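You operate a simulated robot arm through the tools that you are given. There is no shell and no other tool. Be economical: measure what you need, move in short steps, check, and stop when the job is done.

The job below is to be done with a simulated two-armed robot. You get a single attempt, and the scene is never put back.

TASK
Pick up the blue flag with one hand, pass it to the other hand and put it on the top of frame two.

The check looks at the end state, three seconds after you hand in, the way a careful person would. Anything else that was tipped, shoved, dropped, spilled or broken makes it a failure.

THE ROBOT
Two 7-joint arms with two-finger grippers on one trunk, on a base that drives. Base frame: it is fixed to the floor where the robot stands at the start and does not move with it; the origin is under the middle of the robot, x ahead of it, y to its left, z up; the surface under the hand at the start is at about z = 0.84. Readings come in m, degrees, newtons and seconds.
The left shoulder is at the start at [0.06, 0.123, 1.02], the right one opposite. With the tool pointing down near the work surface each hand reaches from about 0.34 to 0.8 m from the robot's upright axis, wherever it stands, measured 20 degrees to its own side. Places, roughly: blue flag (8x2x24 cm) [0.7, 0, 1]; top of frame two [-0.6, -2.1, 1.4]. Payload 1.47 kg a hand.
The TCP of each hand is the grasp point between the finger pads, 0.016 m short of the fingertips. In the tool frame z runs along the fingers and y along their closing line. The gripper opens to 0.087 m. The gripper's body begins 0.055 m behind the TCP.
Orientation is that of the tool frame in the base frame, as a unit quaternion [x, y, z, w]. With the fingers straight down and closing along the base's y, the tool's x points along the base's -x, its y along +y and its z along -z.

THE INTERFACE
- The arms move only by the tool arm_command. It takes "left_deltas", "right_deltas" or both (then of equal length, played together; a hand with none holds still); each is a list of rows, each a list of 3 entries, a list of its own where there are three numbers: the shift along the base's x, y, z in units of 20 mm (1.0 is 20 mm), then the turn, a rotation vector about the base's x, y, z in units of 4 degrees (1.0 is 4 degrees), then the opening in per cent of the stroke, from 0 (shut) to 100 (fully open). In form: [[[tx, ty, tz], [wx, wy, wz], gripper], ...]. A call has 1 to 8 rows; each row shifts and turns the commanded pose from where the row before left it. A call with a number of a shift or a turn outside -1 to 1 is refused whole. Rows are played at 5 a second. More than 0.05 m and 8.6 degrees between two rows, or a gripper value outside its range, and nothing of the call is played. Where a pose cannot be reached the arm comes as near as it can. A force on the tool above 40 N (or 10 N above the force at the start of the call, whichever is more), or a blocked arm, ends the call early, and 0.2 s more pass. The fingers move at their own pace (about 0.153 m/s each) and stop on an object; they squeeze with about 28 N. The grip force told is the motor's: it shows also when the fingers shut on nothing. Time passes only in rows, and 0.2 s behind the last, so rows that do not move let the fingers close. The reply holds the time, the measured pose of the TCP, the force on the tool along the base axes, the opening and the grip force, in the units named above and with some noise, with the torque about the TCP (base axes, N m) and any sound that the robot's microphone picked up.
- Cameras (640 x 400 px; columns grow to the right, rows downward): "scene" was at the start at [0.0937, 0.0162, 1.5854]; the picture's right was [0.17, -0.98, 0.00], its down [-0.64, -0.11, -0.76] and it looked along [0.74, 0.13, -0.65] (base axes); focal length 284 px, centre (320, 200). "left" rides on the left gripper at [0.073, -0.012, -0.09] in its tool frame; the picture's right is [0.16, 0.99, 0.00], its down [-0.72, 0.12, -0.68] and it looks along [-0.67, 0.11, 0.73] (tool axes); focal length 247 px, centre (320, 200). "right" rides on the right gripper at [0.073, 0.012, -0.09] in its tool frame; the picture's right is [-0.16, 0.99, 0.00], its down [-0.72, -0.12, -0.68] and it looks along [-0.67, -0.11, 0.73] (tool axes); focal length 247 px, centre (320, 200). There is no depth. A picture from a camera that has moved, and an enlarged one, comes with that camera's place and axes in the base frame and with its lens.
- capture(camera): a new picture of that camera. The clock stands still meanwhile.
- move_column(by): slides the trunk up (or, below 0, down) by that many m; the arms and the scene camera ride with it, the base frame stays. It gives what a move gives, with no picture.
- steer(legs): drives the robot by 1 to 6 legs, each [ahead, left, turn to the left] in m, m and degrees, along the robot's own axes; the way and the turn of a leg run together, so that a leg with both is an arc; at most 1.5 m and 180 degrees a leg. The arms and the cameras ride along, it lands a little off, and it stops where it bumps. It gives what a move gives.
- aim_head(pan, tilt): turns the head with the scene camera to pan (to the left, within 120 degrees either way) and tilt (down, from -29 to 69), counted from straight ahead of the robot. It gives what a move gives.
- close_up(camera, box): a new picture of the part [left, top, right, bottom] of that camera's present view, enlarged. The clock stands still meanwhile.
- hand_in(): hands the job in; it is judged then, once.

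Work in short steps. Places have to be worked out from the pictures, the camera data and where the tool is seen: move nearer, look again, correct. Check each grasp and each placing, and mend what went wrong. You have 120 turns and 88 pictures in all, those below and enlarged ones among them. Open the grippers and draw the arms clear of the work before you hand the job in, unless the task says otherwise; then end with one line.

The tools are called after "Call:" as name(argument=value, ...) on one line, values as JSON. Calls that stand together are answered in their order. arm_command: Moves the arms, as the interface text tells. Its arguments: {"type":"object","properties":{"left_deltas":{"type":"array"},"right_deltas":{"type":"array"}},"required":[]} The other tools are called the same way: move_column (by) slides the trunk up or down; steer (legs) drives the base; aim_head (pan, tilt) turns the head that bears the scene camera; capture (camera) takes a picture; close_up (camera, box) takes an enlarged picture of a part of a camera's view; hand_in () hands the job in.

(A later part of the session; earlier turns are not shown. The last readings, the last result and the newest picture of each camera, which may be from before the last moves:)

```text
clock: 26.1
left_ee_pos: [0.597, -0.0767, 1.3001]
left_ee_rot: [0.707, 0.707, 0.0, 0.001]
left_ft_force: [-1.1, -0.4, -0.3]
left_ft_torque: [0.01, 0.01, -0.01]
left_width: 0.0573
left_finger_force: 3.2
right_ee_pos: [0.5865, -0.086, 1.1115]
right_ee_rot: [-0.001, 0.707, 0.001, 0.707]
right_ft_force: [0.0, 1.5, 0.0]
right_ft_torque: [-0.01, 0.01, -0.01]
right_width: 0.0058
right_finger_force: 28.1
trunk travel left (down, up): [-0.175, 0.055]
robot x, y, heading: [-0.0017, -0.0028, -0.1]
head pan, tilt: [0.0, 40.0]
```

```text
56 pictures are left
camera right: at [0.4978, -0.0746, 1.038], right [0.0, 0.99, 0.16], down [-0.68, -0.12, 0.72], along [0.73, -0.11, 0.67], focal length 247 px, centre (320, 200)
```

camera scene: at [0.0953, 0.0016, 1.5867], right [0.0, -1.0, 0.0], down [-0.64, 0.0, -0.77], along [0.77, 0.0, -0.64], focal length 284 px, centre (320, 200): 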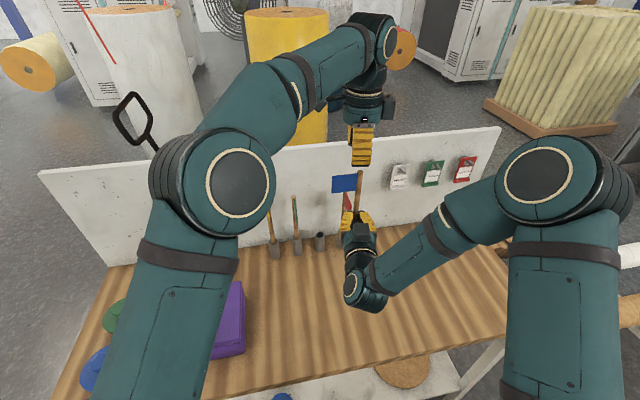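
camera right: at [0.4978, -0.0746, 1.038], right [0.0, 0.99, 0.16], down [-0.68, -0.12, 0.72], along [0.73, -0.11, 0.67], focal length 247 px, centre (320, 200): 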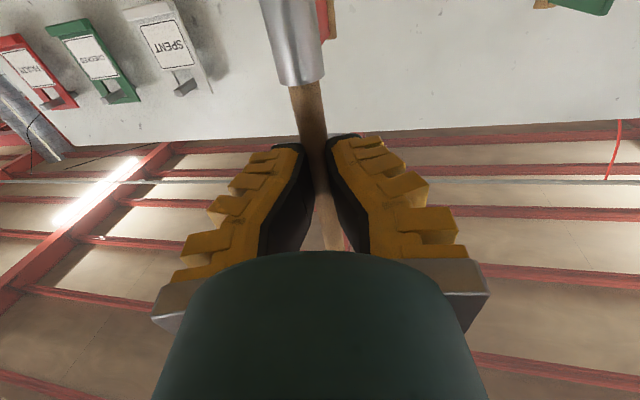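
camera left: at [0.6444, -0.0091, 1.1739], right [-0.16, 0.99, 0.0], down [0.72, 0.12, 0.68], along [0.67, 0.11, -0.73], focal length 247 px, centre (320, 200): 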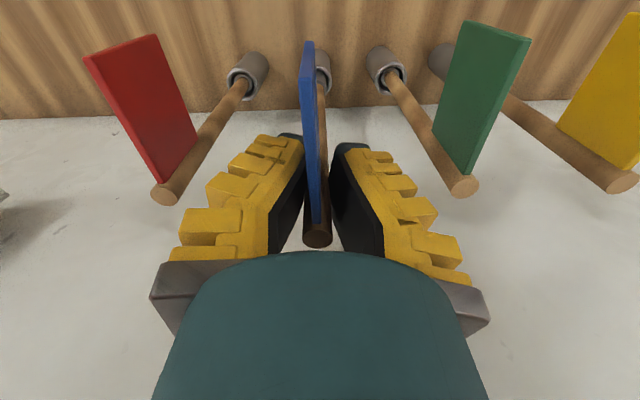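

The handover worked: the right hand alone holds the flag, and the left is clear above it. I draw the left hand out to its side and raise the right hand while pitching its fingers back down, so that the pole comes to lie level.

Call:
arm_command(left_deltas=[[[0, 1, 0], [0, 0, 0], 60], [[-0.5, 1, 0], [0, 0, 1], 60], [[-1, 1, 0], [0, 0, 1], 60], [[-1, 1, 0], [0, 0, 1], 60], [[-1, 1, 0], [0, 0, 1], 60], [[-1, 1, 0], [0, 0, 1], 60], [[-1, 1, 0], [0, 0, 1], 60], [[-1, 1, 0], [0, 0, 1], 60]], right_deltas=[[[0, -0.5, 0], [0, 0, 0], 0], [[0, -0.5, 0.5], [0, 0.5, 0], 0], [[0, -0.5, 1], [0, 1, 0], 0], [[0, -0.5, 1], [0, 1, 0], 0], [[0, -0.5, 1], [0, 1, 0], 0], [[0, -0.5, 1], [0, 1, 0], 0], [[0, -0.5, 1], [0, 1, 0], 0], [[0, -0.5, 1], [0, 1, 0], 0]])

Call:
arm_command(left_deltas=[[[0, 1, 0], [0, 0, 1], 60], [[0, 1, 0], [0, 0, 1], 60], [[0, 1, 0], [0, 0, 1], 60], [[0, 1, 0], [0, 0, 1], 60], [[0, 0, 0], [0, 0, 1], 60], [[0, 0, 0], [0, 0, 1], 60], [[0, 0, 0], [0, 0, 1], 60], [[0, 0, 0], [0, 0, 1], 60]], right_deltas=[[[-0.3, -0.4, 1], [0, 1, 0], 0], [[-0.3, -0.4, 1], [0, 1, 0], 0], [[-0.3, -0.4, 1], [0, 1, 0], 0], [[-0.3, -0.4, 1], [0, 1, 0], 0], [[-0.3, -0.4, 1], [0, 1, 0], 0], [[-0.3, -0.4, 1], [0, 1, 0], 0], [[-0.3, -0.4, 1], [0, 1, 0], 0], [[-0.3, -0.4, 1], [0, 1, 0], 0]])

Call:
capture(camera="right")

Call:
capture(camera="scene")

```text
clock: 27.9
left_ee_pos: [0.4658, 0.083, 1.3007]
left_ee_rot: [0.514, 0.858, -0.001, 0.0]
left_ft_force: [0.4, 0.1, 1.1]
left_ft_torque: [0.01, -0.04, 0.0]
left_width: 0.0576
left_finger_force: 3.9
right_ee_pos: [0.5857, -0.1637, 1.2421]
right_ee_rot: [-0.002, 0.848, 0.002, 0.531]
right_ft_force: [0.0, -1.0, 0.5]
right_ft_torque: [-0.01, -0.03, 0.0]
right_width: 0.0
right_finger_force: 28.4
trunk travel left (down, up): [-0.175, 0.055]
robot x, y, heading: [0.0025, 0.0013, -0.2]
head pan, tilt: [0.0, 40.0]
```

```text
clock: 29.7
left_ee_pos: [0.4679, 0.1634, 1.3003]
left_ee_rot: [0.258, 0.966, 0.0, 0.0]
left_ft_force: [0.3, -0.4, 0.2]
left_ft_torque: [-0.01, -0.01, 0.0]
left_width: 0.0572
left_finger_force: 3.5
right_ee_pos: [0.5388, -0.2297, 1.4017]
right_ee_rot: [0.001, 0.961, -0.001, 0.275]
right_ft_force: [-0.3, 0.3, -0.2]
right_ft_torque: [0.02, -0.02, -0.01]
right_width: 0.0
right_finger_force: 27.9
trunk travel left (down, up): [-0.175, 0.055]
robot x, y, heading: [0.0019, 0.0037, 0.3]
head pan, tilt: [0.0, 40.0]
```

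```text
55 pictures are left
camera right: at [0.4296, -0.2182, 1.4383], right [0.13, 0.99, 0.08], down [0.26, -0.12, 0.96], along [0.96, -0.11, -0.27], focal length 247 px, centre (320, 200)
```

right: 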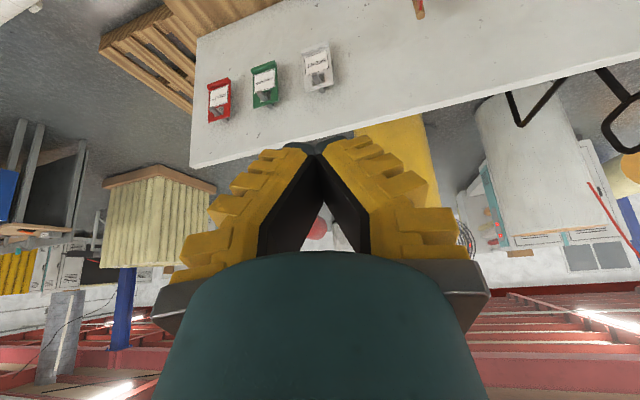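

```text
54 pictures are left
camera scene: at [0.0956, 0.0016, 1.5866], right [0.0, -1.0, 0.0], down [-0.64, 0.0, -0.77], along [0.77, 0.0, -0.64], focal length 284 px, centre (320, 200)
```

scene: 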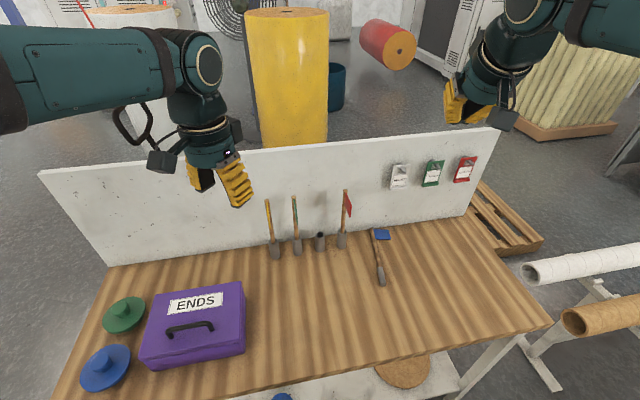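

The right hand is empty. The pole sat too near the fingertips and slipped out during the turn. The flag now lies flat on the bench, apparently with nothing else disturbed, so I look closer to plan a regrasp.

Call:
close_up(camera="scene", box=[330, 210, 430, 300])

Call:
close_up(camera="scene", box=[250, 180, 370, 270])

```text
4.44 times, centred on (380, 255) of scene
camera zoom: at [0.0956, 0.0016, 1.5866], right [0.0, -1.0, 0.0], down [-0.64, 0.0, -0.77], along [0.77, 0.0, -0.64], focal length 1264 px, centre (53, -44)
```

zoom: 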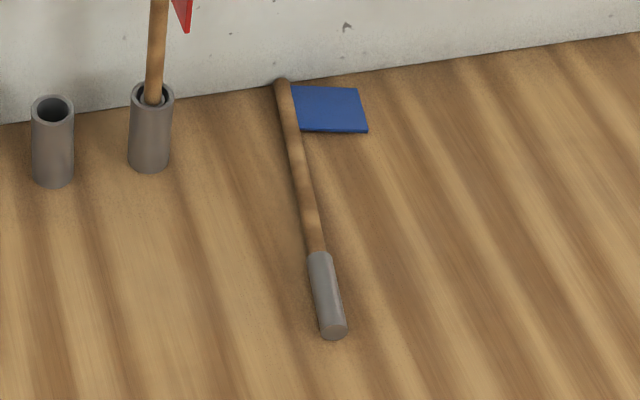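

```text
4.44 times, centred on (310, 225) of scene
camera zoom: at [0.0956, 0.0016, 1.5866], right [0.0, -1.0, 0.0], down [-0.64, 0.0, -0.77], along [0.77, 0.0, -0.64], focal length 1264 px, centre (364, 89)
```

zoom: 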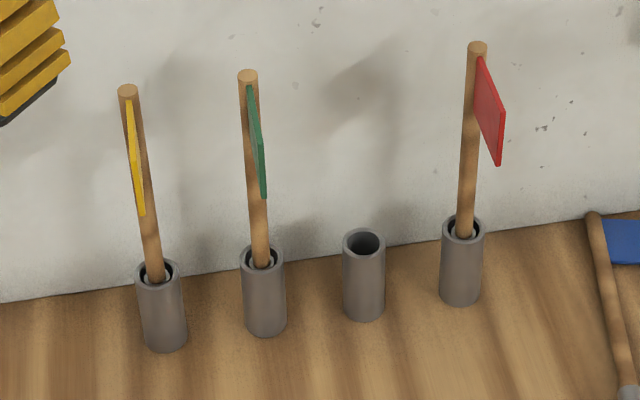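

Nothing else moved. The flag lies along x at y ≈ -0.186, with the ferrule from x 0.587 to 0.648, bare pole to 0.768 and the panel beyond. The right hand will pick it up by the ferrule and pass it to the left, both with the fingers down, so I right the right hand and bring it over.

Call:
arm_command(right_deltas=[[[0.45, 0.27, -1], [0, 1, 0], 40], [[0.45, 0.27, -1], [0, 1, 0], 60], [[0.45, 0.27, -1], [0, 1, 0], 60], [[0.45, 0.27, -1], [0, 1, 0], 60], [[0.45, 0.27, -1], [0, 1, 0], 60], [[0.45, 0.27, -1], [0, 1, 0], 60], [[0.45, 0.27, -1], [0, 1, 0], 60], [[0.45, 0.27, -1], [0, 1, 0], 60]], left_deltas=[[[0, 0, 0], [0, 0, -1], 60], [[0, 0, 0], [0, 0, -1], 60], [[0, 0, 0], [0, 0, -1], 60], [[0, 0, 0], [0, 0, -1], 60], [[0, 0, 0], [0, 0, -1], 60], [[0, 0, 0], [0, 0, -1], 60], [[0, 0, 0], [0, 0, -1], 60], [[0, 0, 0], [0, 0, -1], 60]])

Call:
arm_command(right_deltas=[[[0, 0, -1], [0, 0, 0], 60], [[0, 0, -1], [0, 0, 0], 60], [[0, 0, -1], [0, 0, 0], 60], [[0, 0, -1], [0, 0, 0], 60], [[0, 0, -1], [0, 0, 0], 60], [[0, 0, -1], [0, 0, 0], 60], [[0, 0, -1], [0, 0, 0], 60], [[0, 0, -1], [0, 0, 0], 60]], left_deltas=[[[0, 0, 0], [0, 0, -1], 60], [[0, 0, 0], [0, 0, -1], 60], [[0, 0, 0], [0, 0, -1], 60], [[0, 0, 0], [0, 0, -1], 60], [[0, 0, 0], [0, 0, -1], 60], [[0, 0, 0], [0, 0, -1], 60], [[0, 0, 0], [0, 0, -1], 60], [[0, 0, 0], [0, 0, 0], 60]])

Call:
capture(camera="right")

```text
clock: 31.5
left_ee_pos: [0.4687, 0.1633, 1.3001]
left_ee_rot: [0.516, 0.857, 0.0, -0.001]
left_ft_force: [-0.1, -0.3, 0.4]
left_ft_torque: [0.02, 0.01, 0.02]
left_width: 0.0577
left_finger_force: 3.9
right_ee_pos: [0.612, -0.1877, 1.2409]
right_ee_rot: [0.001, 1.0, 0.0, -0.001]
right_ft_force: [-0.1, -0.5, -0.4]
right_ft_torque: [0.0, 0.0, 0.01]
right_width: 0.0574
right_finger_force: 3.2
trunk travel left (down, up): [-0.175, 0.055]
robot x, y, heading: [-0.0001, 0.0023, 0.0]
head pan, tilt: [0.0, 40.0]
```

```text
clock: 33.3
left_ee_pos: [0.4682, 0.163, 1.3001]
left_ee_rot: [0.708, 0.706, 0.0, 0.001]
left_ft_force: [-0.5, -0.6, 0.1]
left_ft_torque: [0.01, -0.01, -0.01]
left_width: 0.0574
left_finger_force: 3.4
right_ee_pos: [0.6127, -0.1874, 1.0822]
right_ee_rot: [0.0, 1.0, 0.0, 0.0]
right_ft_force: [0.0, -1.1, 0.1]
right_ft_torque: [-0.01, 0.01, -0.02]
right_width: 0.0576
right_finger_force: 3.4
trunk travel left (down, up): [-0.175, 0.055]
robot x, y, heading: [-0.0022, -0.001, 0.4]
head pan, tilt: [0.0, 40.0]
```

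```text
51 pictures are left
camera right: at [0.5391, -0.1756, 1.1698], right [0.16, 0.99, 0.0], down [0.72, -0.12, 0.68], along [0.67, -0.11, -0.73], focal length 247 px, centre (320, 200)
```

right: 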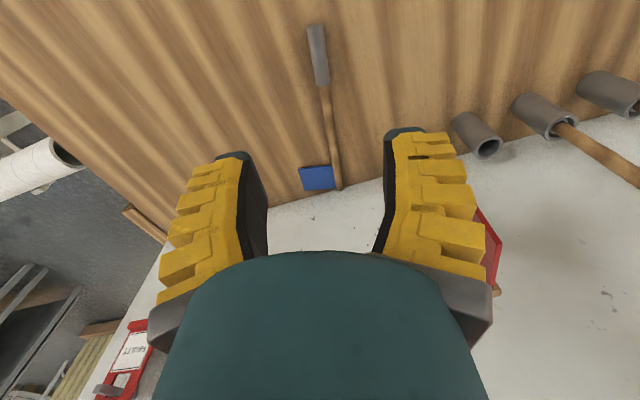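

The hand view agrees: the ferrule spans x 0.583–0.646 at y -0.188. I descend to just above the bench.

Call:
arm_command(right_deltas=[[[0, 0, -1], [0, 0, 0], 50], [[0, 0, -1], [0, 0, 0], 50], [[0, 0, -1], [0, 0, 0], 50], [[0, 0, -1], [0, 0, 0], 50], [[0, 0, -1], [0, 0, 0], 50], [[0, 0, -1], [0, 0, 0], 50], [[0, 0, -1], [0, 0, 0], 50], [[0, 0, -1], [0, 0, 0], 50]])

Call:
arm_command(right_deltas=[[[0, 0, -1], [0, 0, 0], 50], [[0, 0, -0.8], [0, 0, 0], 50], [[0, 0, -0.7], [0, 0, 0], 50], [[0, 0, 0], [0, 0, 0], 50]])

Call:
capture(camera="right")

```text
clock: 35.1
left_ee_pos: [0.4677, 0.1629, 1.2993]
left_ee_rot: [0.707, 0.707, -0.001, 0.0]
left_ft_force: [0.0, 0.7, -0.3]
left_ft_torque: [-0.02, 0.03, 0.02]
left_width: 0.0575
left_finger_force: 3.5
right_ee_pos: [0.6119, -0.1873, 0.9224]
right_ee_rot: [0.0, 1.0, 0.0, -0.001]
right_ft_force: [0.2, -0.7, -0.1]
right_ft_torque: [-0.03, 0.0, 0.01]
right_width: 0.0491
right_finger_force: 3.9
trunk travel left (down, up): [-0.175, 0.055]
robot x, y, heading: [0.0007, -0.0012, 0.1]
head pan, tilt: [0.0, 40.0]
```

```text
clock: 36.1
left_ee_pos: [0.4671, 0.163, 1.2997]
left_ee_rot: [0.707, 0.708, -0.001, 0.001]
left_ft_force: [0.0, -0.2, 0.3]
left_ft_torque: [0.01, 0.01, 0.01]
left_width: 0.0573
left_finger_force: 3.7
right_ee_pos: [0.6123, -0.187, 0.8719]
right_ee_rot: [0.0, 1.0, -0.001, -0.001]
right_ft_force: [1.2, -0.1, 0.0]
right_ft_torque: [0.0, -0.02, -0.02]
right_width: 0.0492
right_finger_force: 4.6
trunk travel left (down, up): [-0.175, 0.055]
robot x, y, heading: [-0.0002, -0.0009, -0.1]
head pan, tilt: [0.0, 40.0]
```

```text
50 pictures are left
camera right: at [0.5385, -0.1758, 0.9604], right [0.16, 0.99, 0.0], down [0.72, -0.12, 0.68], along [0.67, -0.11, -0.73], focal length 247 px, centre (320, 200)
```

right: 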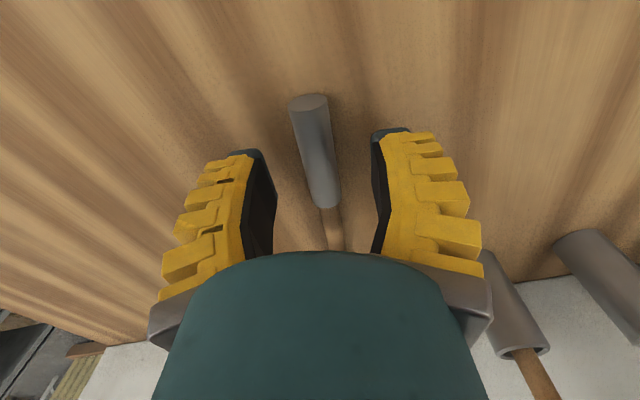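

The ferrule is centred between the fingers. I lower the last centimetre carefully.

Call:
arm_command(right_deltas=[[[0, 0, -0.3], [0, 0, 0], 50], [[0, 0, -0.25], [0, 0, 0], 50], [[0, 0, -0.1], [0, 0, 0], 50], [[0, 0, 0], [0, 0, 0], 50]])

```text
clock: 37.1
left_ee_pos: [0.4678, 0.1639, 1.2999]
left_ee_rot: [0.706, 0.708, 0.0, 0.0]
left_ft_force: [-0.7, 0.6, 0.0]
left_ft_torque: [0.01, -0.04, 0.0]
left_width: 0.0573
left_finger_force: 3.5
right_ee_pos: [0.6113, -0.1871, 0.8583]
right_ee_rot: [0.0, 1.0, -0.001, 0.0]
right_ft_force: [-0.4, 0.6, -0.1]
right_ft_torque: [0.02, 0.01, 0.02]
right_width: 0.0489
right_finger_force: 3.8
trunk travel left (down, up): [-0.175, 0.055]
robot x, y, heading: [0.0039, 0.0012, 0.1]
head pan, tilt: [0.0, 40.0]
```

There is no contact yet. I creep down 2 mm more and close.

Call:
arm_command(right_deltas=[[[0, 0, -0.1], [0, 0, 0], 50], [[0, 0, 0], [0, 0, 0], 50], [[0, 0, 0], [0, 0, 0], 20], [[0, 0, 0], [0, 0, 0], 0], [[0, 0, 0], [0, 0, 0], 0], [[0, 0, 0], [0, 0, 0], 0]])

Call:
capture(camera="right")

```text
clock: 38.5
left_ee_pos: [0.4668, 0.1627, 1.3003]
left_ee_rot: [0.707, 0.707, 0.0, 0.0]
left_ft_force: [0.0, -0.1, -0.3]
left_ft_torque: [0.01, -0.02, -0.01]
left_width: 0.0574
left_finger_force: 3.2
right_ee_pos: [0.6115, -0.1861, 0.8584]
right_ee_rot: [-0.001, 1.0, 0.0, 0.001]
right_ft_force: [1.1, -0.8, 8.6]
right_ft_torque: [-0.01, -0.29, -0.08]
right_width: 0.0105
right_finger_force: 28.5
trunk travel left (down, up): [-0.175, 0.055]
robot x, y, heading: [0.0009, -0.0025, -0.1]
head pan, tilt: [0.0, 40.0]
```

```text
49 pictures are left
camera right: at [0.5383, -0.1751, 0.9461], right [0.16, 0.99, 0.0], down [0.72, -0.12, 0.68], along [0.67, -0.11, -0.73], focal length 247 px, centre (320, 200)
```

right: 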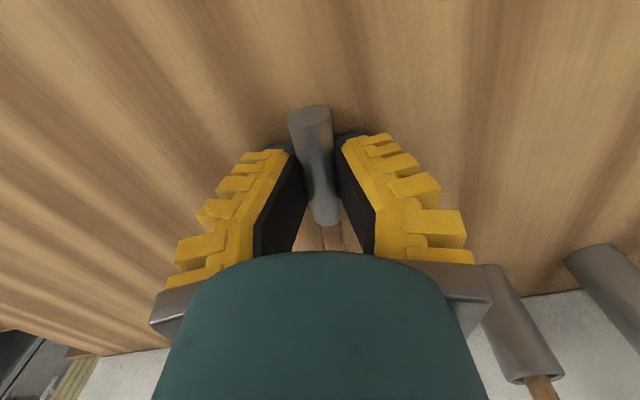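

The grip registers at width 10.5 mm, on the ferrule. I lift slowly and check.

Call:
arm_command(right_deltas=[[[0, 0, 0.4], [0, 0, 0], 0], [[0, 0, 0.5], [0, 0, 0], 0], [[0, 0, 0.6], [0, 0, 0], 0], [[0, 0, 0.7], [0, 0, 0], 0], [[0, 0, 0.7], [0, 0, 0], 0], [[0, 0, 0], [0, 0, 0], 0]])

Call:
capture(camera="right")

Call:
capture(camera="scene")

```text
clock: 39.9
left_ee_pos: [0.4675, 0.1632, 1.3001]
left_ee_rot: [0.707, 0.707, 0.0, 0.0]
left_ft_force: [0.3, -0.5, 0.3]
left_ft_torque: [0.01, -0.02, 0.03]
left_width: 0.0574
left_finger_force: 3.3
right_ee_pos: [0.6115, -0.1875, 0.9161]
right_ee_rot: [0.0, 1.0, 0.0, 0.0]
right_ft_force: [-0.4, 0.7, -0.3]
right_ft_torque: [0.02, 0.03, 0.01]
right_width: 0.0064
right_finger_force: 27.6
trunk travel left (down, up): [-0.175, 0.055]
robot x, y, heading: [-0.0003, -0.0022, -0.1]
head pan, tilt: [0.0, 40.0]
```

```text
48 pictures are left
camera right: at [0.5385, -0.1754, 1.0041], right [0.16, 0.99, 0.0], down [0.72, -0.12, 0.68], along [0.67, -0.11, -0.73], focal length 247 px, centre (320, 200)
```

right: 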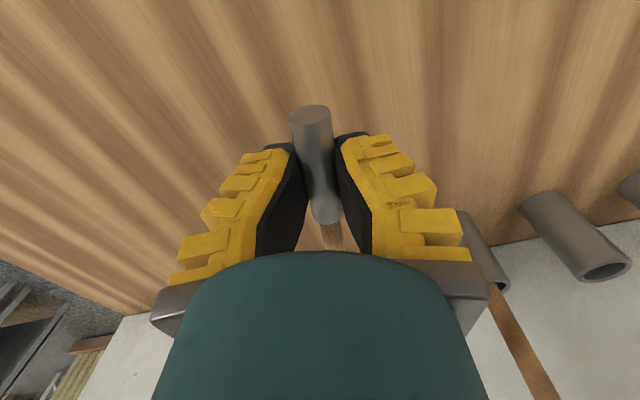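

```text
47 pictures are left
camera scene: at [0.0957, 0.0015, 1.5866], right [0.0, -1.0, 0.0], down [-0.64, 0.0, -0.77], along [0.77, 0.0, -0.64], focal length 284 px, centre (320, 200)
```

scene: 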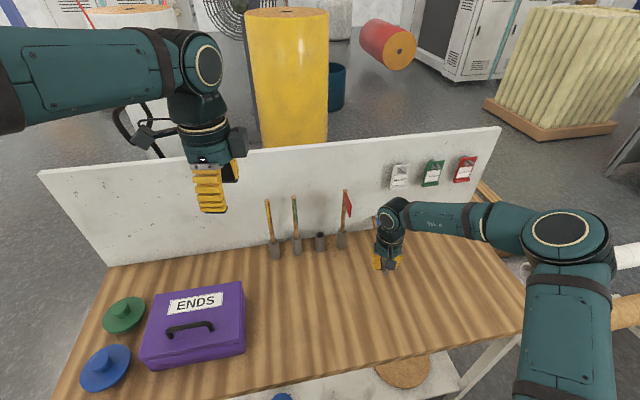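

The ferrule has not shifted in the fingers, and the width shrank only because the bench no longer blocks the fingertips. I raise it gently and draw it back.

Call:
arm_command(right_deltas=[[[0, 0, 0.6], [0, 0, 0], 0], [[-0.3, 0, 0.8], [0, 0, 0], 0], [[-0.5, 0, 0.9], [0, 0, 0], 0], [[-0.6, 0, 0.9], [0, 0, 0], 0], [[-0.6, 0, 0.9], [0, 0, 0], 0], [[-0.6, 0, 0.9], [0, 0, 0], 0], [[-0.6, 0, 0.9], [0, 0, 0], 0], [[-0.4, 0, 0.9], [0, 0, 0], 0]])

Call:
capture(camera="right")

Call:
close_up(camera="scene", box=[330, 130, 490, 280])

```text
clock: 41.7
left_ee_pos: [0.4682, 0.1637, 1.2998]
left_ee_rot: [0.707, 0.707, 0.0, 0.0]
left_ft_force: [-1.1, 0.3, -0.6]
left_ft_torque: [0.01, -0.01, 0.0]
left_width: 0.0574
left_finger_force: 3.7
right_ee_pos: [0.5382, -0.1872, 1.0512]
right_ee_rot: [0.0, 1.0, 0.0, 0.0]
right_ft_force: [-0.5, 0.3, -0.3]
right_ft_torque: [-0.03, 0.03, -0.01]
right_width: 0.0063
right_finger_force: 27.7
trunk travel left (down, up): [-0.175, 0.055]
robot x, y, heading: [-0.0039, 0.001, -0.1]
head pan, tilt: [0.0, 40.0]
```

```text
46 pictures are left
camera right: at [0.4651, -0.1753, 1.1399], right [0.16, 0.99, 0.0], down [0.72, -0.12, 0.68], along [0.67, -0.11, -0.73], focal length 247 px, centre (320, 200)
```

right: 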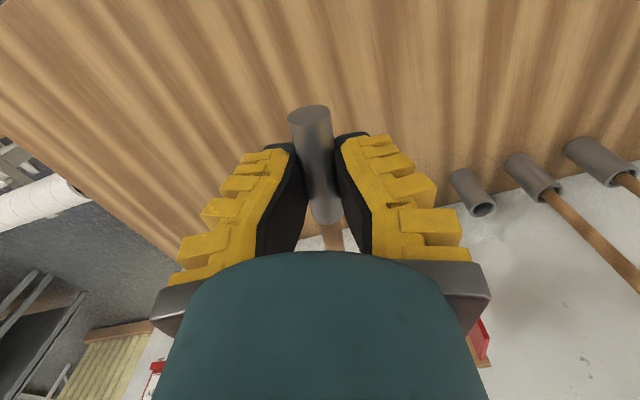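

```text
2.67 times, centred on (410, 205) of scene
camera zoom: at [0.095, 0.0018, 1.5867], right [0.0, -1.0, 0.0], down [-0.64, 0.0, -0.77], along [0.77, 0.0, -0.64], focal length 758 px, centre (80, 187)
```

zoom: 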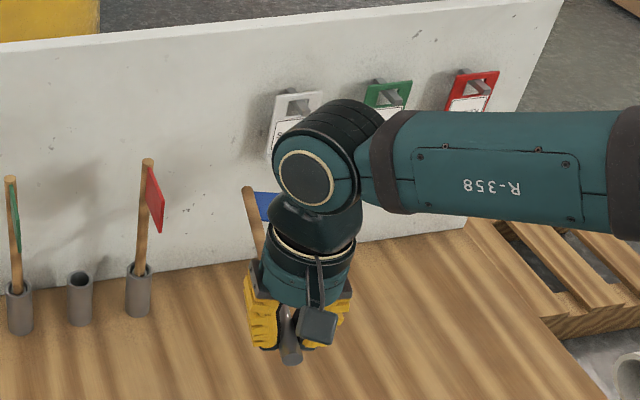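

The flag is held firmly. I yaw the right hand by 90° while rising to z 1.15, so the pole points left toward the other hand.

Call:
arm_command(right_deltas=[[[0, 0, 0.6], [0, 0, 0.5], 0], [[0, 0, 0.7], [0, 0, 1], 0], [[0, 0, 0.7], [0, 0, 1], 0], [[0, 0, 0.7], [0, 0, 1], 0], [[0, 0, 0.7], [0, 0, 1], 0], [[0, 0, 0.7], [0, 0, 1], 0], [[0, 0, 0.6], [0, 0, 1], 0], [[0, 0, 0.4], [0, 0, 1], 0]])

Call:
arm_command(right_deltas=[[[0, 0, 0], [0, 0, 1], 0], [[0, 0, 0], [0, 0, 1], 0], [[0, 0, 0], [0, 0, 1], 0], [[0, 0, 0], [0, 0, 1], 0], [[0, 0, 0], [0, 0, 1], 0], [[0, 0, 0], [0, 0, 1], 0], [[0, 0, 0], [0, 0, 1], 0], [[0, 0, 0], [0, 0, 1], 0]])

Call:
arm_command(right_deltas=[[[0, 0, 0], [0, 0, 1], 0], [[0, 0, 0], [0, 0, 1], 0], [[0, 0, 0], [0, 0, 1], 0], [[0, 0, 0], [0, 0, 1], 0], [[0, 0, 0], [0, 0, 1], 0], [[0, 0, 0], [0, 0, 1], 0], [[0, 0, 0], [0, 0, 1], 0], [[0, 0, 0], [0, 0, 0], 0]], left_deltas=[[[0.5, -1, 0], [0, 0, 0], 70], [[0.5, -1, 0], [0, 0, 0], 70], [[0.5, -1, 0], [0, 0, 0], 70], [[0.5, -1, 0], [0, 0, 0], 70], [[0.4, -1, 0], [0, 0, 0], 70], [[0, -1, 0], [0, 0, 0], 70], [[0, -1, 0], [0, 0, 0], 70], [[0, 0, 0], [0, 0, 0], 70]])

Call:
capture(camera="scene")

Call:
capture(camera="left")

```text
clock: 43.5
left_ee_pos: [0.4668, 0.1636, 1.301]
left_ee_rot: [0.707, 0.707, 0.0, 0.001]
left_ft_force: [-0.5, -0.3, 0.2]
left_ft_torque: [0.01, 0.01, -0.01]
left_width: 0.0574
left_finger_force: 3.9
right_ee_pos: [0.5394, -0.186, 1.1539]
right_ee_rot: [-0.26, 0.966, 0.0, 0.0]
right_ft_force: [0.2, -0.4, -0.2]
right_ft_torque: [-0.02, 0.02, -0.03]
right_width: 0.006
right_finger_force: 28.0
trunk travel left (down, up): [-0.175, 0.055]
robot x, y, heading: [-0.0009, 0.0032, 0.2]
head pan, tilt: [0.0, 40.0]
```

```text
clock: 45.3
left_ee_pos: [0.4671, 0.1635, 1.2999]
left_ee_rot: [0.707, 0.707, 0.0, 0.0]
left_ft_force: [0.3, 0.3, -0.6]
left_ft_torque: [0.02, 0.0, 0.0]
left_width: 0.0573
left_finger_force: 4.4
right_ee_pos: [0.4912, -0.133, 1.1494]
right_ee_rot: [-0.513, 0.858, -0.001, 0.0]
right_ft_force: [0.8, 0.2, 0.2]
right_ft_torque: [-0.02, 0.0, -0.02]
right_width: 0.0057
right_finger_force: 28.3
right hand out of reach, approached as far as the arm can: row 5, 6, 7, 8
trunk travel left (down, up): [-0.175, 0.055]
robot x, y, heading: [0.0024, 0.0024, 0.1]
head pan, tilt: [0.0, 40.0]
```

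```text
clock: 47.1
left_ee_pos: [0.5153, 0.0228, 1.3002]
left_ee_rot: [0.707, 0.707, 0.001, 0.0]
left_ft_force: [-1.1, -0.2, 0.9]
left_ft_torque: [-0.01, 0.0, -0.01]
left_width: 0.0654
left_finger_force: 3.3
right_ee_pos: [0.3749, -0.0569, 1.1444]
right_ee_rot: [-0.707, 0.708, 0.0, 0.0]
right_ft_force: [0.2, 0.0, 0.0]
right_ft_torque: [-0.03, 0.01, -0.02]
right_width: 0.006
right_finger_force: 27.8
right hand out of reach, approached as far as the arm can: row 1, 2, 3, 4, 5, 6, 7
trunk travel left (down, up): [-0.175, 0.055]
robot x, y, heading: [-0.0036, -0.0004, 0.1]
head pan, tilt: [0.0, 40.0]
```

```text
44 pictures are left
camera scene: at [0.0954, 0.0019, 1.5866], right [0.0, -1.0, 0.0], down [-0.64, 0.0, -0.77], along [0.77, 0.0, -0.64], focal length 284 px, centre (320, 200)
```

scene: 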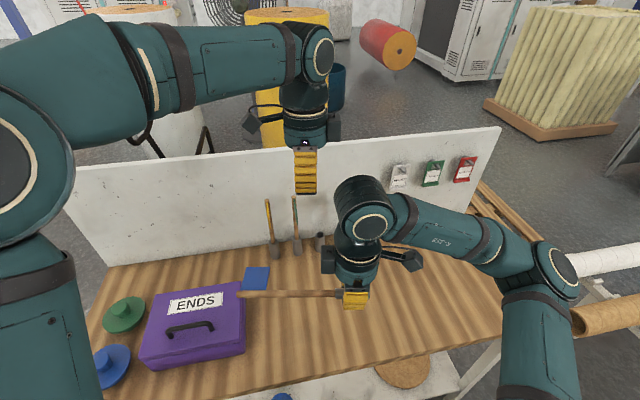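

```text
43 pictures are left
camera left: at [0.5031, 0.0956, 1.3896], right [0.99, 0.16, 0.0], down [0.12, -0.72, 0.68], along [0.11, -0.67, -0.73], focal length 247 px, centre (320, 200)
```

left: 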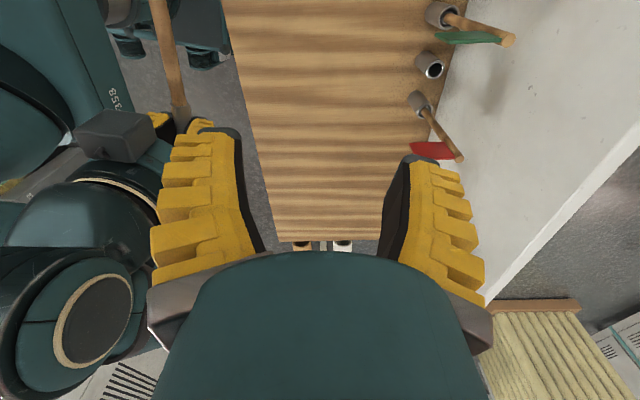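

The flag is held and points left, but a joint limit made the right hand drift inward to (0.375, -0.057). I move it forward and right to a roomier place.

Call:
arm_command(right_deltas=[[[0.8, -0.4, 0], [0, 0, 0], 0], [[1, -0.6, 0], [0, 0, 0], 0], [[1, -0.7, 0], [0, 0, 0], 0], [[1, -0.7, 0], [0, 0, 0], 0], [[1, -0.7, 0], [0, 0, 0], 0], [[1, -0.7, 0], [0, 0, 0], 0], [[1, -0.7, 0], [0, 0, 0], 0], [[1, -0.5, 0], [0, 0, 0], 0]])

```text
clock: 48.9
left_ee_pos: [0.5156, 0.0223, 1.3001]
left_ee_rot: [0.707, 0.708, 0.0, 0.0]
left_ft_force: [-0.6, 0.5, -0.7]
left_ft_torque: [0.02, 0.01, 0.0]
left_width: 0.0654
left_finger_force: 3.1
right_ee_pos: [0.3765, -0.057, 1.1444]
right_ee_rot: [-0.706, 0.708, -0.001, -0.001]
right_ft_force: [0.8, 0.0, -1.2]
right_ft_torque: [0.0, 0.0, 0.04]
right_width: 0.0061
right_finger_force: 27.5
right hand out of reach, approached as far as the arm can: row 1, 2, 3, 4, 5, 6, 7, 8
trunk travel left (down, up): [-0.175, 0.055]
robot x, y, heading: [-0.0037, 0.0018, -0.4]
head pan, tilt: [0.0, 40.0]
```

The right hand is at a wrist limit here. I test whether a greater height frees it; the left was comfortable at this yaw at z 1.3.

Call:
arm_command(right_deltas=[[[0, 0, 0.5], [0, 0, 0], 0], [[0, 0, 0.8], [0, 0, 0], 0], [[0, 0, 0.8], [0, 0, 0], 0], [[0, 0, 0.8], [0, 0, 0], 0]])

```text
clock: 49.9
left_ee_pos: [0.5151, 0.0228, 1.2997]
left_ee_rot: [0.707, 0.707, 0.0, 0.0]
left_ft_force: [-0.3, -0.4, -0.2]
left_ft_torque: [-0.01, 0.02, 0.0]
left_width: 0.0655
left_finger_force: 3.0
right_ee_pos: [0.3721, -0.0537, 1.2025]
right_ee_rot: [-0.707, 0.708, 0.0, -0.001]
right_ft_force: [0.3, 0.1, -1.0]
right_ft_torque: [-0.03, 0.0, -0.03]
right_width: 0.006
right_finger_force: 27.9
right hand out of reach, approached as far as the arm can: row 3, 4
trunk travel left (down, up): [-0.175, 0.055]
robot x, y, heading: [-0.0, -0.0008, 0.1]
head pan, tilt: [0.0, 40.0]
```

Height does not help, but the flag is steady here, so I bring the left hand to it instead. I move it above the pole at about (0.376, 0.07), still 8 cm higher, to test its reach.

Call:
arm_command(left_deltas=[[[-1, 0.3, 0], [0, 0, 0], 70], [[-1, 0.3, 0], [0, 0, 0], 70], [[-1, 0.3, 0], [0, 0, 0], 70], [[-1, 0.3, 0], [0, 0, 0], 70], [[-1, 0.3, 0], [0, 0, 0], 70], [[-1, 0.4, 0], [0, 0, 0], 70], [[-1, 0.5, 0], [0, 0, 0], 70], [[0, 0, 0], [0, 0, 0], 70]])

Call:
capture(camera="left")

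Call:
capture(camera="scene")

```text
clock: 51.7
left_ee_pos: [0.3761, 0.0704, 1.2991]
left_ee_rot: [0.707, 0.707, 0.0, 0.0]
left_ft_force: [0.2, -0.2, -0.3]
left_ft_torque: [-0.01, 0.02, -0.01]
left_width: 0.0653
left_finger_force: 3.8
right_ee_pos: [0.3715, -0.0553, 1.2025]
right_ee_rot: [-0.706, 0.708, 0.0, -0.001]
right_ft_force: [0.1, 0.7, -0.3]
right_ft_torque: [0.01, 0.0, 0.0]
right_width: 0.006
right_finger_force: 28.2
trunk travel left (down, up): [-0.175, 0.055]
robot x, y, heading: [0.0002, -0.001, -0.1]
head pan, tilt: [0.0, 40.0]
```

```text
42 pictures are left
camera left: at [0.3636, 0.1431, 1.3899], right [0.99, 0.16, 0.0], down [0.12, -0.72, 0.68], along [0.11, -0.67, -0.73], focal length 247 px, centre (320, 200)
```

left: 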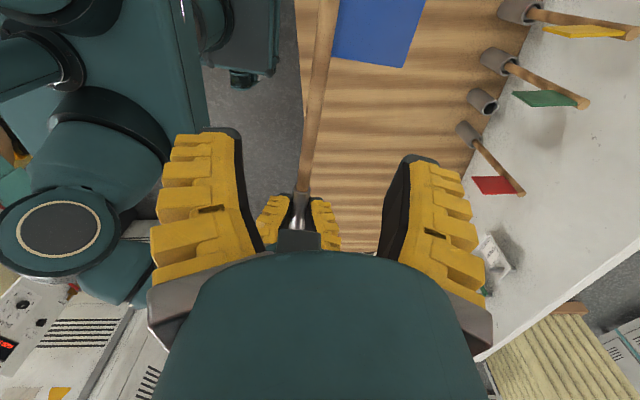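

```text
41 pictures are left
camera scene: at [0.0962, 0.0013, 1.5866], right [0.0, -1.0, 0.0], down [-0.64, 0.0, -0.77], along [0.77, 0.0, -0.64], focal length 284 px, centre (320, 200)
```

scene: 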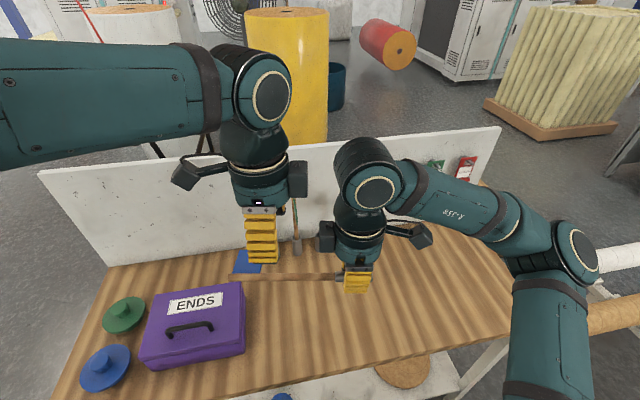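

The left hand reaches well. The pole runs along y at x ≈ 0.372 and z ≈ 1.195, with the ferrule below y -0.02 and the panel above y 0.10. I lower the left hand at y 0.07 so the pole sits fully at the grasp point.

Call:
arm_command(left_deltas=[[[-0.2, 0, -0.8], [0, 0, 0], 70], [[0, 0, -1], [0, 0, 0], 70], [[0, 0, -1], [0, 0, 0], 70], [[0, 0, -1], [0, 0, 0], 70], [[0, 0, 0], [0, 0, 0], 70]])

Call:
capture(camera="left")

Call:
close_up(camera="scene", box=[200, 140, 460, 320])

```text
clock: 52.9
left_ee_pos: [0.3719, 0.0715, 1.2253]
left_ee_rot: [0.707, 0.707, 0.0, 0.0]
left_ft_force: [-0.3, -0.3, -0.4]
left_ft_torque: [0.03, 0.0, 0.01]
left_width: 0.0654
left_finger_force: 3.0
right_ee_pos: [0.3717, -0.0539, 1.2023]
right_ee_rot: [-0.706, 0.709, 0.0, 0.0]
right_ft_force: [-0.5, -0.2, -0.1]
right_ft_torque: [-0.03, -0.01, 0.02]
right_width: 0.0058
right_finger_force: 27.9
trunk travel left (down, up): [-0.175, 0.055]
robot x, y, heading: [0.0015, 0.001, -0.2]
head pan, tilt: [0.0, 40.0]
```

```text
40 pictures are left
camera left: at [0.3597, 0.1438, 1.3142], right [0.99, 0.16, 0.0], down [0.12, -0.72, 0.68], along [0.11, -0.67, -0.73], focal length 247 px, centre (320, 200)
```

left: 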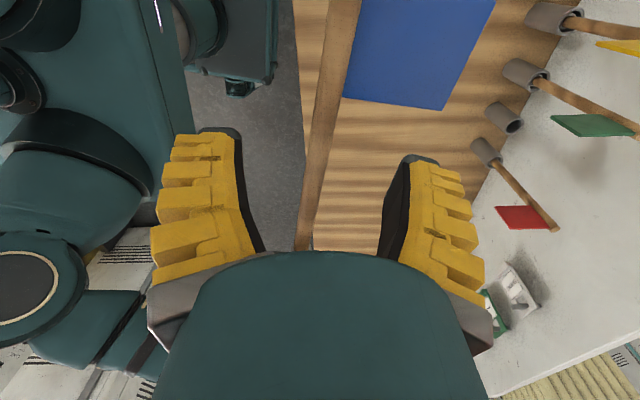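

```text
2.22 times, centred on (330, 230) of scene
camera zoom: at [0.0952, 0.0016, 1.5867], right [0.0, -1.0, 0.0], down [-0.64, 0.0, -0.77], along [0.77, 0.0, -0.64], focal length 632 px, centre (298, 133)
```

zoom: 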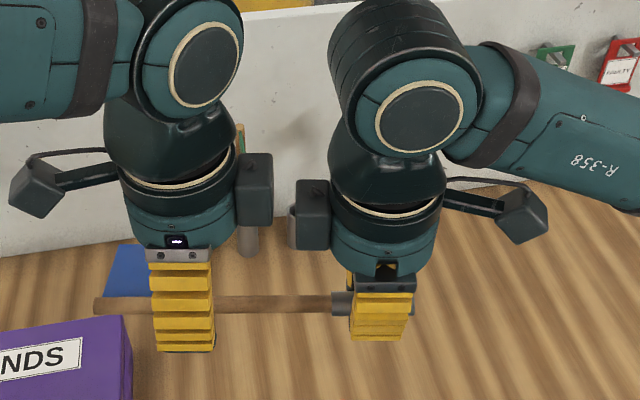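

The two hands' boxes clear each other by about 1.3 cm. I lower the last 3 cm and close the left hand.

Call:
arm_command(left_deltas=[[[0, 0, -0.6], [0, 0, 0], 70], [[0, 0, -0.6], [0, 0, 0], 70], [[0, 0, -0.4], [0, 0, 0], 70], [[0, 0, 0], [0, 0, 0], 70], [[0, 0, 0], [0, 0, 0], 30], [[0, 0, 0], [0, 0, 0], 0], [[0, 0, 0], [0, 0, 0], 0], [[0, 0, 0], [0, 0, 0], 0]])

Call:
capture(camera="left")

Call:
close_up(camera="scene", box=[200, 140, 460, 320])

```text
clock: 54.7
left_ee_pos: [0.3726, 0.0707, 1.1912]
left_ee_rot: [0.707, 0.707, 0.0, 0.0]
left_ft_force: [0.0, -0.2, 4.2]
left_ft_torque: [-0.17, 0.01, -0.11]
left_width: 0.0066
left_finger_force: 28.0
right_ee_pos: [0.3705, -0.054, 1.2027]
right_ee_rot: [-0.706, 0.708, 0.0, 0.001]
right_ft_force: [1.9, -1.0, -3.3]
right_ft_torque: [-0.19, 0.0, -0.04]
right_width: 0.0061
right_finger_force: 28.7
trunk travel left (down, up): [-0.175, 0.055]
robot x, y, heading: [-0.0001, -0.0022, -0.2]
head pan, tilt: [0.0, 40.0]
```

```text
38 pictures are left
camera left: at [0.36, 0.1434, 1.2816], right [0.99, 0.16, 0.0], down [0.12, -0.72, 0.68], along [0.11, -0.67, -0.73], focal length 247 px, centre (320, 200)
```

left: 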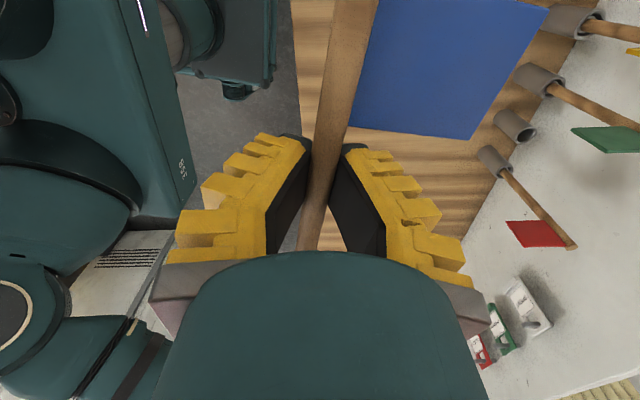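

```text
2.22 times, centred on (330, 230) of scene
camera zoom: at [0.0955, 0.0016, 1.5866], right [0.0, -1.0, 0.0], down [-0.64, 0.0, -0.77], along [0.77, 0.0, -0.64], focal length 632 px, centre (298, 133)
```

zoom: 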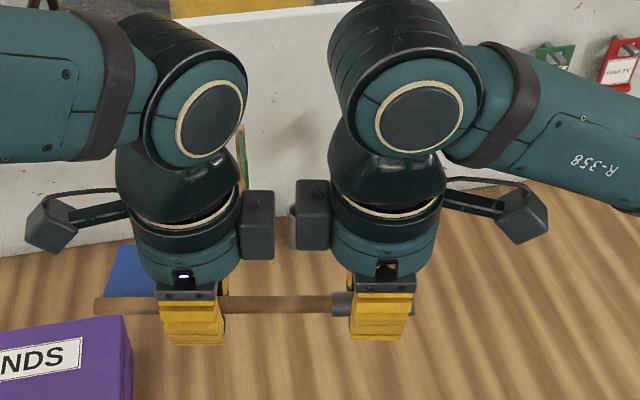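

The left hand grips the pole properly, with its tips well past it. I open the right hand, then lower the left hand with the flag clear of it.

Call:
arm_command(right_deltas=[[[0, 0, 0], [0, 0, 0], 30], [[0, 0, 0], [0, 0, 0], 70], [[0, 0, 0], [0, 0, 0], 70], [[0, 0, 0], [0, 0, 0], 70], [[0, 0, 0], [0, 0, 0], 70], [[0, 0, 0], [0, 0, 0], 70], [[0, 0, 0], [0, 0, 0], 70], [[0, 0, 0], [0, 0, 0], 70]], left_deltas=[[[0, 0, 0], [0, 0, 0], 0], [[0, 0, 0], [0, 0, 0], 0], [[0, 0, 0], [0, 0, 0], 0], [[0, 0, -0.4], [0, 0, 0], 0], [[0, 0, -0.6], [0, 0, 0], 0], [[0, 0, -0.7], [0, 0, 0], 0], [[0, 0, -0.7], [0, 0, 0], 0], [[0, 0, -0.4], [0, 0, 0], 0]])

Call:
capture(camera="scene")

Call:
capture(camera="left")

```text
clock: 56.5
left_ee_pos: [0.3725, 0.0717, 1.1355]
left_ee_rot: [0.708, 0.706, 0.0, 0.0]
left_ft_force: [-0.4, -0.6, -0.1]
left_ft_torque: [-0.01, 0.01, -0.02]
left_width: 0.006
left_finger_force: 27.9
right_ee_pos: [0.3711, -0.0533, 1.2022]
right_ee_rot: [-0.705, 0.709, 0.0, 0.0]
right_ft_force: [0.1, -0.3, -0.7]
right_ft_torque: [0.0, 0.02, 0.03]
right_width: 0.0657
right_finger_force: 3.7
trunk travel left (down, up): [-0.175, 0.055]
robot x, y, heading: [0.0029, 0.004, -0.1]
head pan, tilt: [0.0, 40.0]
```

```text
36 pictures are left
camera scene: at [0.0956, 0.0016, 1.5866], right [0.0, -1.0, 0.0], down [-0.64, 0.0, -0.77], along [0.77, 0.0, -0.64], focal length 284 px, centre (320, 200)
```

scene: 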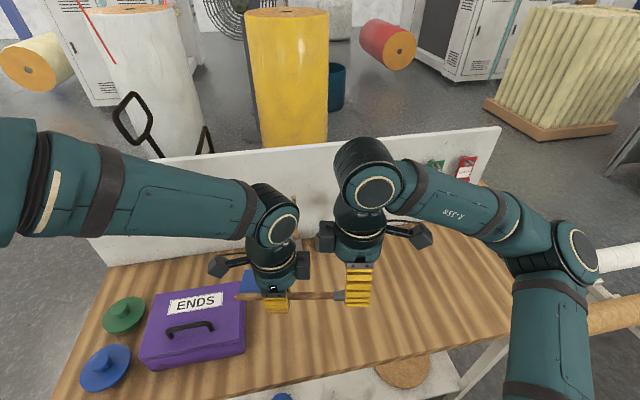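

```text
35 pictures are left
camera left: at [0.36, 0.1437, 1.2252], right [0.99, 0.16, 0.0], down [0.12, -0.72, 0.68], along [0.11, -0.67, -0.73], focal length 247 px, centre (320, 200)
```

left: 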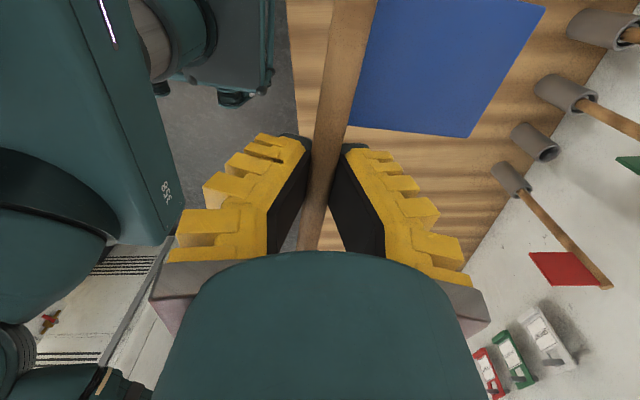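

The handover is complete, with the left hand alone holding the flag level. I draw the right hand aside, unwinding its yaw, then lift the left.

Call:
arm_command(right_deltas=[[[0, -0.6, 0.2], [0, 0, -1], 70], [[0.3, -1, 0.2], [0, 0, -1], 70], [[0.3, -1, 0.2], [0, 0, -1], 70], [[0.3, -1, 0.2], [0, 0, -1], 70], [[0.3, -1, 0.2], [0, 0, -1], 70], [[0.3, -1, 0.2], [0, 0, -1], 70], [[0.3, -1, 0.2], [0, 0, -1], 70], [[0.3, -1, 0.2], [0, 0, -1], 70]], left_deltas=[[[0, 0, 0], [0, 0, 0], 0], [[0, 0, 0], [0, 0, 0], 0], [[0, 0.3, 0], [0, 0, 0], 0], [[0, 0.5, 0.3], [0, 0, 0], 0], [[0, 0.5, 0.6], [0, 0, 0], 0], [[0, 0.5, 0.8], [0, 0, 0], 0], [[0.2, 0.5, 0.8], [0, 0, 0], 0], [[0.3, 0.5, 0.8], [0, 0, 0], 0]])

Call:
arm_command(right_deltas=[[[0, 0, 0], [0, 0, -1], 70], [[0, 0, 0], [0, 0, -1], 70], [[0, 0, 0], [0, 0, -1], 70], [[0, 0, 0], [0, 0, -1], 70], [[0, 0, 0], [0, 0, -1], 70], [[0, 0, 0], [0, 0, -1], 70], [[0, 0, 0], [0, 0, -1], 70], [[0, 0, 0], [0, 0, -1], 70]], left_deltas=[[[0.3, 0.3, 0.8], [0, 0, 0], 0], [[0.3, 0.3, 0.8], [0, 0, 0], 0], [[0.3, 0.2, 0.8], [0, 0, 0], 0], [[0.3, 0, 0.8], [0, 0, 0], 0], [[0.3, 0, 0.8], [0, 0, 0], 0], [[0.3, 0, 0.8], [0, 0, 0], 0], [[0.2, 0, 0.8], [0, 0, 0], 0], [[0, 0, 0.6], [0, 0, 0], 0]])

Call:
capture(camera="left")

```text
clock: 58.3
left_ee_pos: [0.3807, 0.1266, 1.2033]
left_ee_rot: [0.707, 0.707, 0.001, 0.001]
left_ft_force: [-1.0, -0.1, -0.8]
left_ft_torque: [0.01, -0.02, 0.01]
left_width: 0.0059
left_finger_force: 28.1
right_ee_pos: [0.4142, -0.2063, 1.2352]
right_ee_rot: [-0.485, 0.874, -0.001, 0.0]
right_ft_force: [0.0, -0.8, 0.1]
right_ft_torque: [-0.02, 0.0, -0.01]
right_width: 0.0653
right_finger_force: 3.6
trunk travel left (down, up): [-0.175, 0.055]
robot x, y, heading: [-0.0007, -0.0001, -0.0]
head pan, tilt: [0.0, 40.0]
```

```text
clock: 60.1
left_ee_pos: [0.4216, 0.1429, 1.3261]
left_ee_rot: [0.707, 0.707, 0.0, 0.001]
left_ft_force: [-0.5, -0.2, 0.1]
left_ft_torque: [0.04, 0.03, 0.0]
left_width: 0.0059
left_finger_force: 28.0
right_ee_pos: [0.4118, -0.2052, 1.2334]
right_ee_rot: [-0.224, 0.975, 0.0, 0.001]
right_ft_force: [0.2, -0.2, 0.4]
right_ft_torque: [0.0, 0.0, -0.05]
right_width: 0.0651
right_finger_force: 3.5
trunk travel left (down, up): [-0.175, 0.055]
robot x, y, heading: [-0.0005, -0.001, -0.0]
head pan, tilt: [0.0, 40.0]
```

```text
34 pictures are left
camera left: at [0.4094, 0.216, 1.4159], right [0.99, 0.16, 0.0], down [0.12, -0.72, 0.68], along [0.11, -0.67, -0.73], focal length 247 px, centre (320, 200)
```

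left: 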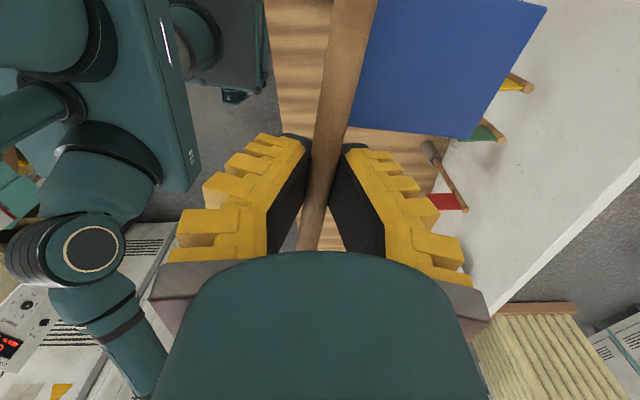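

The flag stays firm. I raise the trunk fully and the left hand some more, and straighten the right hand.

Call:
move_column(by=0.053)

Call:
arm_command(right_deltas=[[[0, 0, 0], [0, 0, -1], 70], [[0, 0, 0], [0, 0, -1], 70], [[0, 0, 0], [0, 0, -1], 70], [[0, 0, 0], [0, 0, -1], 70], [[0, 0, 0], [0, 0, -1], 70], [[0, 0, 0], [0, 0, -1], 70], [[0, 0, 0], [0, 0, -0.5], 70], [[0, 0, 0], [0, 0, 0], 70]], left_deltas=[[[0.2, 0.2, 0.8], [0, 0, 0], 0], [[0.2, 0.2, 0.8], [0, 0, 0], 0], [[0.2, 0, 0.8], [0, 0, 0], 0], [[0.2, 0, 0.8], [0, 0, 0], 0], [[0.2, 0, 0.8], [0, 0, 0], 0], [[0.2, 0, 0.8], [0, 0, 0], 0], [[0.2, 0, 0.6], [0, 0, 0], 0], [[0, 0, 0], [0, 0, 0], 0]])

Call:
aim_head(pan=-100, tilt=30)

Call:
capture(camera="scene")

Call:
aim_head(pan=-120, tilt=60)

Call:
capture(camera="scene")

```text
clock: 61.0
left_ee_pos: [0.4224, 0.1436, 1.3797]
left_ee_rot: [0.708, 0.707, 0.0, 0.0]
left_ft_force: [0.9, 0.2, -0.6]
left_ft_torque: [-0.02, -0.03, 0.0]
left_width: 0.006
left_finger_force: 28.1
right_ee_pos: [0.4123, -0.2054, 1.2868]
right_ee_rot: [-0.225, 0.974, 0.0, 0.0]
right_ft_force: [0.1, -0.3, -0.8]
right_ft_torque: [0.03, -0.02, 0.02]
right_width: 0.0655
right_finger_force: 3.5
trunk travel left (down, up): [-0.228, 0.002]
robot x, y, heading: [-0.0022, 0.0026, -0.3]
head pan, tilt: [0.0, 40.0]
```

```text
clock: 62.8
left_ee_pos: [0.4494, 0.1524, 1.4885]
left_ee_rot: [0.707, 0.707, 0.001, 0.0]
left_ft_force: [0.7, -0.6, -0.6]
left_ft_torque: [0.0, -0.01, -0.02]
left_width: 0.0058
left_finger_force: 27.7
right_ee_pos: [0.4133, -0.2052, 1.2871]
right_ee_rot: [0.0, 1.0, 0.0, -0.001]
right_ft_force: [-0.4, -0.6, -0.6]
right_ft_torque: [-0.03, -0.01, 0.02]
right_width: 0.0654
right_finger_force: 3.3
trunk travel left (down, up): [-0.228, 0.002]
robot x, y, heading: [-0.0023, 0.0009, 0.2]
head pan, tilt: [0.0, 40.0]
```

```text
clock: 64.6
left_ee_pos: [0.4504, 0.1506, 1.4873]
left_ee_rot: [0.707, 0.707, 0.0, 0.001]
left_ft_force: [-0.3, 0.5, -0.7]
left_ft_torque: [-0.04, 0.03, -0.03]
left_width: 0.0061
left_finger_force: 28.2
right_ee_pos: [0.4132, -0.2059, 1.2869]
right_ee_rot: [0.0, 1.0, 0.0, 0.0]
right_ft_force: [-0.2, -0.4, -0.8]
right_ft_torque: [0.01, 0.0, 0.01]
right_width: 0.0655
right_finger_force: 3.3
trunk travel left (down, up): [-0.228, 0.002]
robot x, y, heading: [0.0009, -0.001, -0.2]
head pan, tilt: [-100.0, 30.0]
```

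```text
33 pictures are left
camera scene: at [-0.0051, -0.0875, 1.655], right [-0.98, 0.17, 0.0], down [0.09, 0.49, -0.87], along [-0.15, -0.85, -0.5], focal length 284 px, centre (320, 200)
```

scene: 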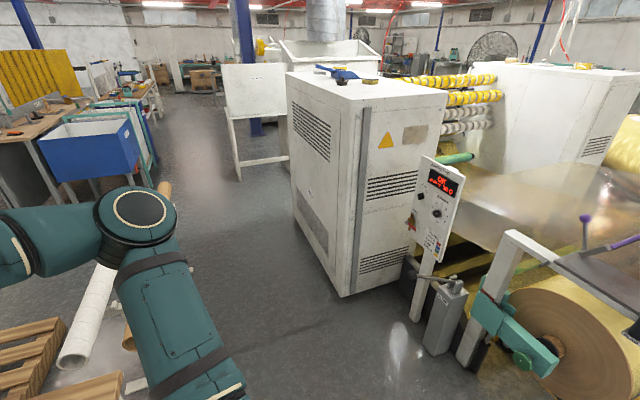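

```text
clock: 65.5
left_ee_pos: [0.4498, 0.1514, 1.4872]
left_ee_rot: [0.707, 0.707, 0.0, 0.0]
left_ft_force: [-0.1, 1.0, -0.5]
left_ft_torque: [0.04, 0.01, 0.01]
left_width: 0.0059
left_finger_force: 28.1
right_ee_pos: [0.4136, -0.2057, 1.2869]
right_ee_rot: [-0.001, 1.0, 0.0, 0.001]
right_ft_force: [0.0, 0.2, 0.5]
right_ft_torque: [-0.01, -0.01, 0.01]
right_width: 0.0652
right_finger_force: 3.2
trunk travel left (down, up): [-0.228, 0.002]
robot x, y, heading: [-0.0002, 0.0011, -0.2]
head pan, tilt: [-120.0, 60.0]
```

```text
32 pictures are left
camera scene: at [-0.0228, -0.0561, 1.6129], right [-0.87, 0.5, 0.0], down [0.43, 0.75, -0.5], along [-0.25, -0.43, -0.87], focal length 284 px, centre (320, 200)
```

scene: 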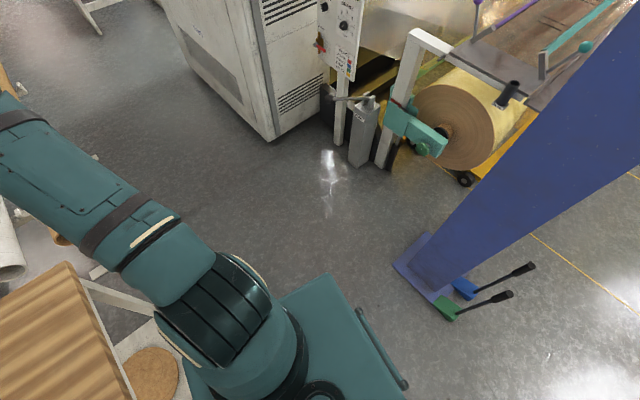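

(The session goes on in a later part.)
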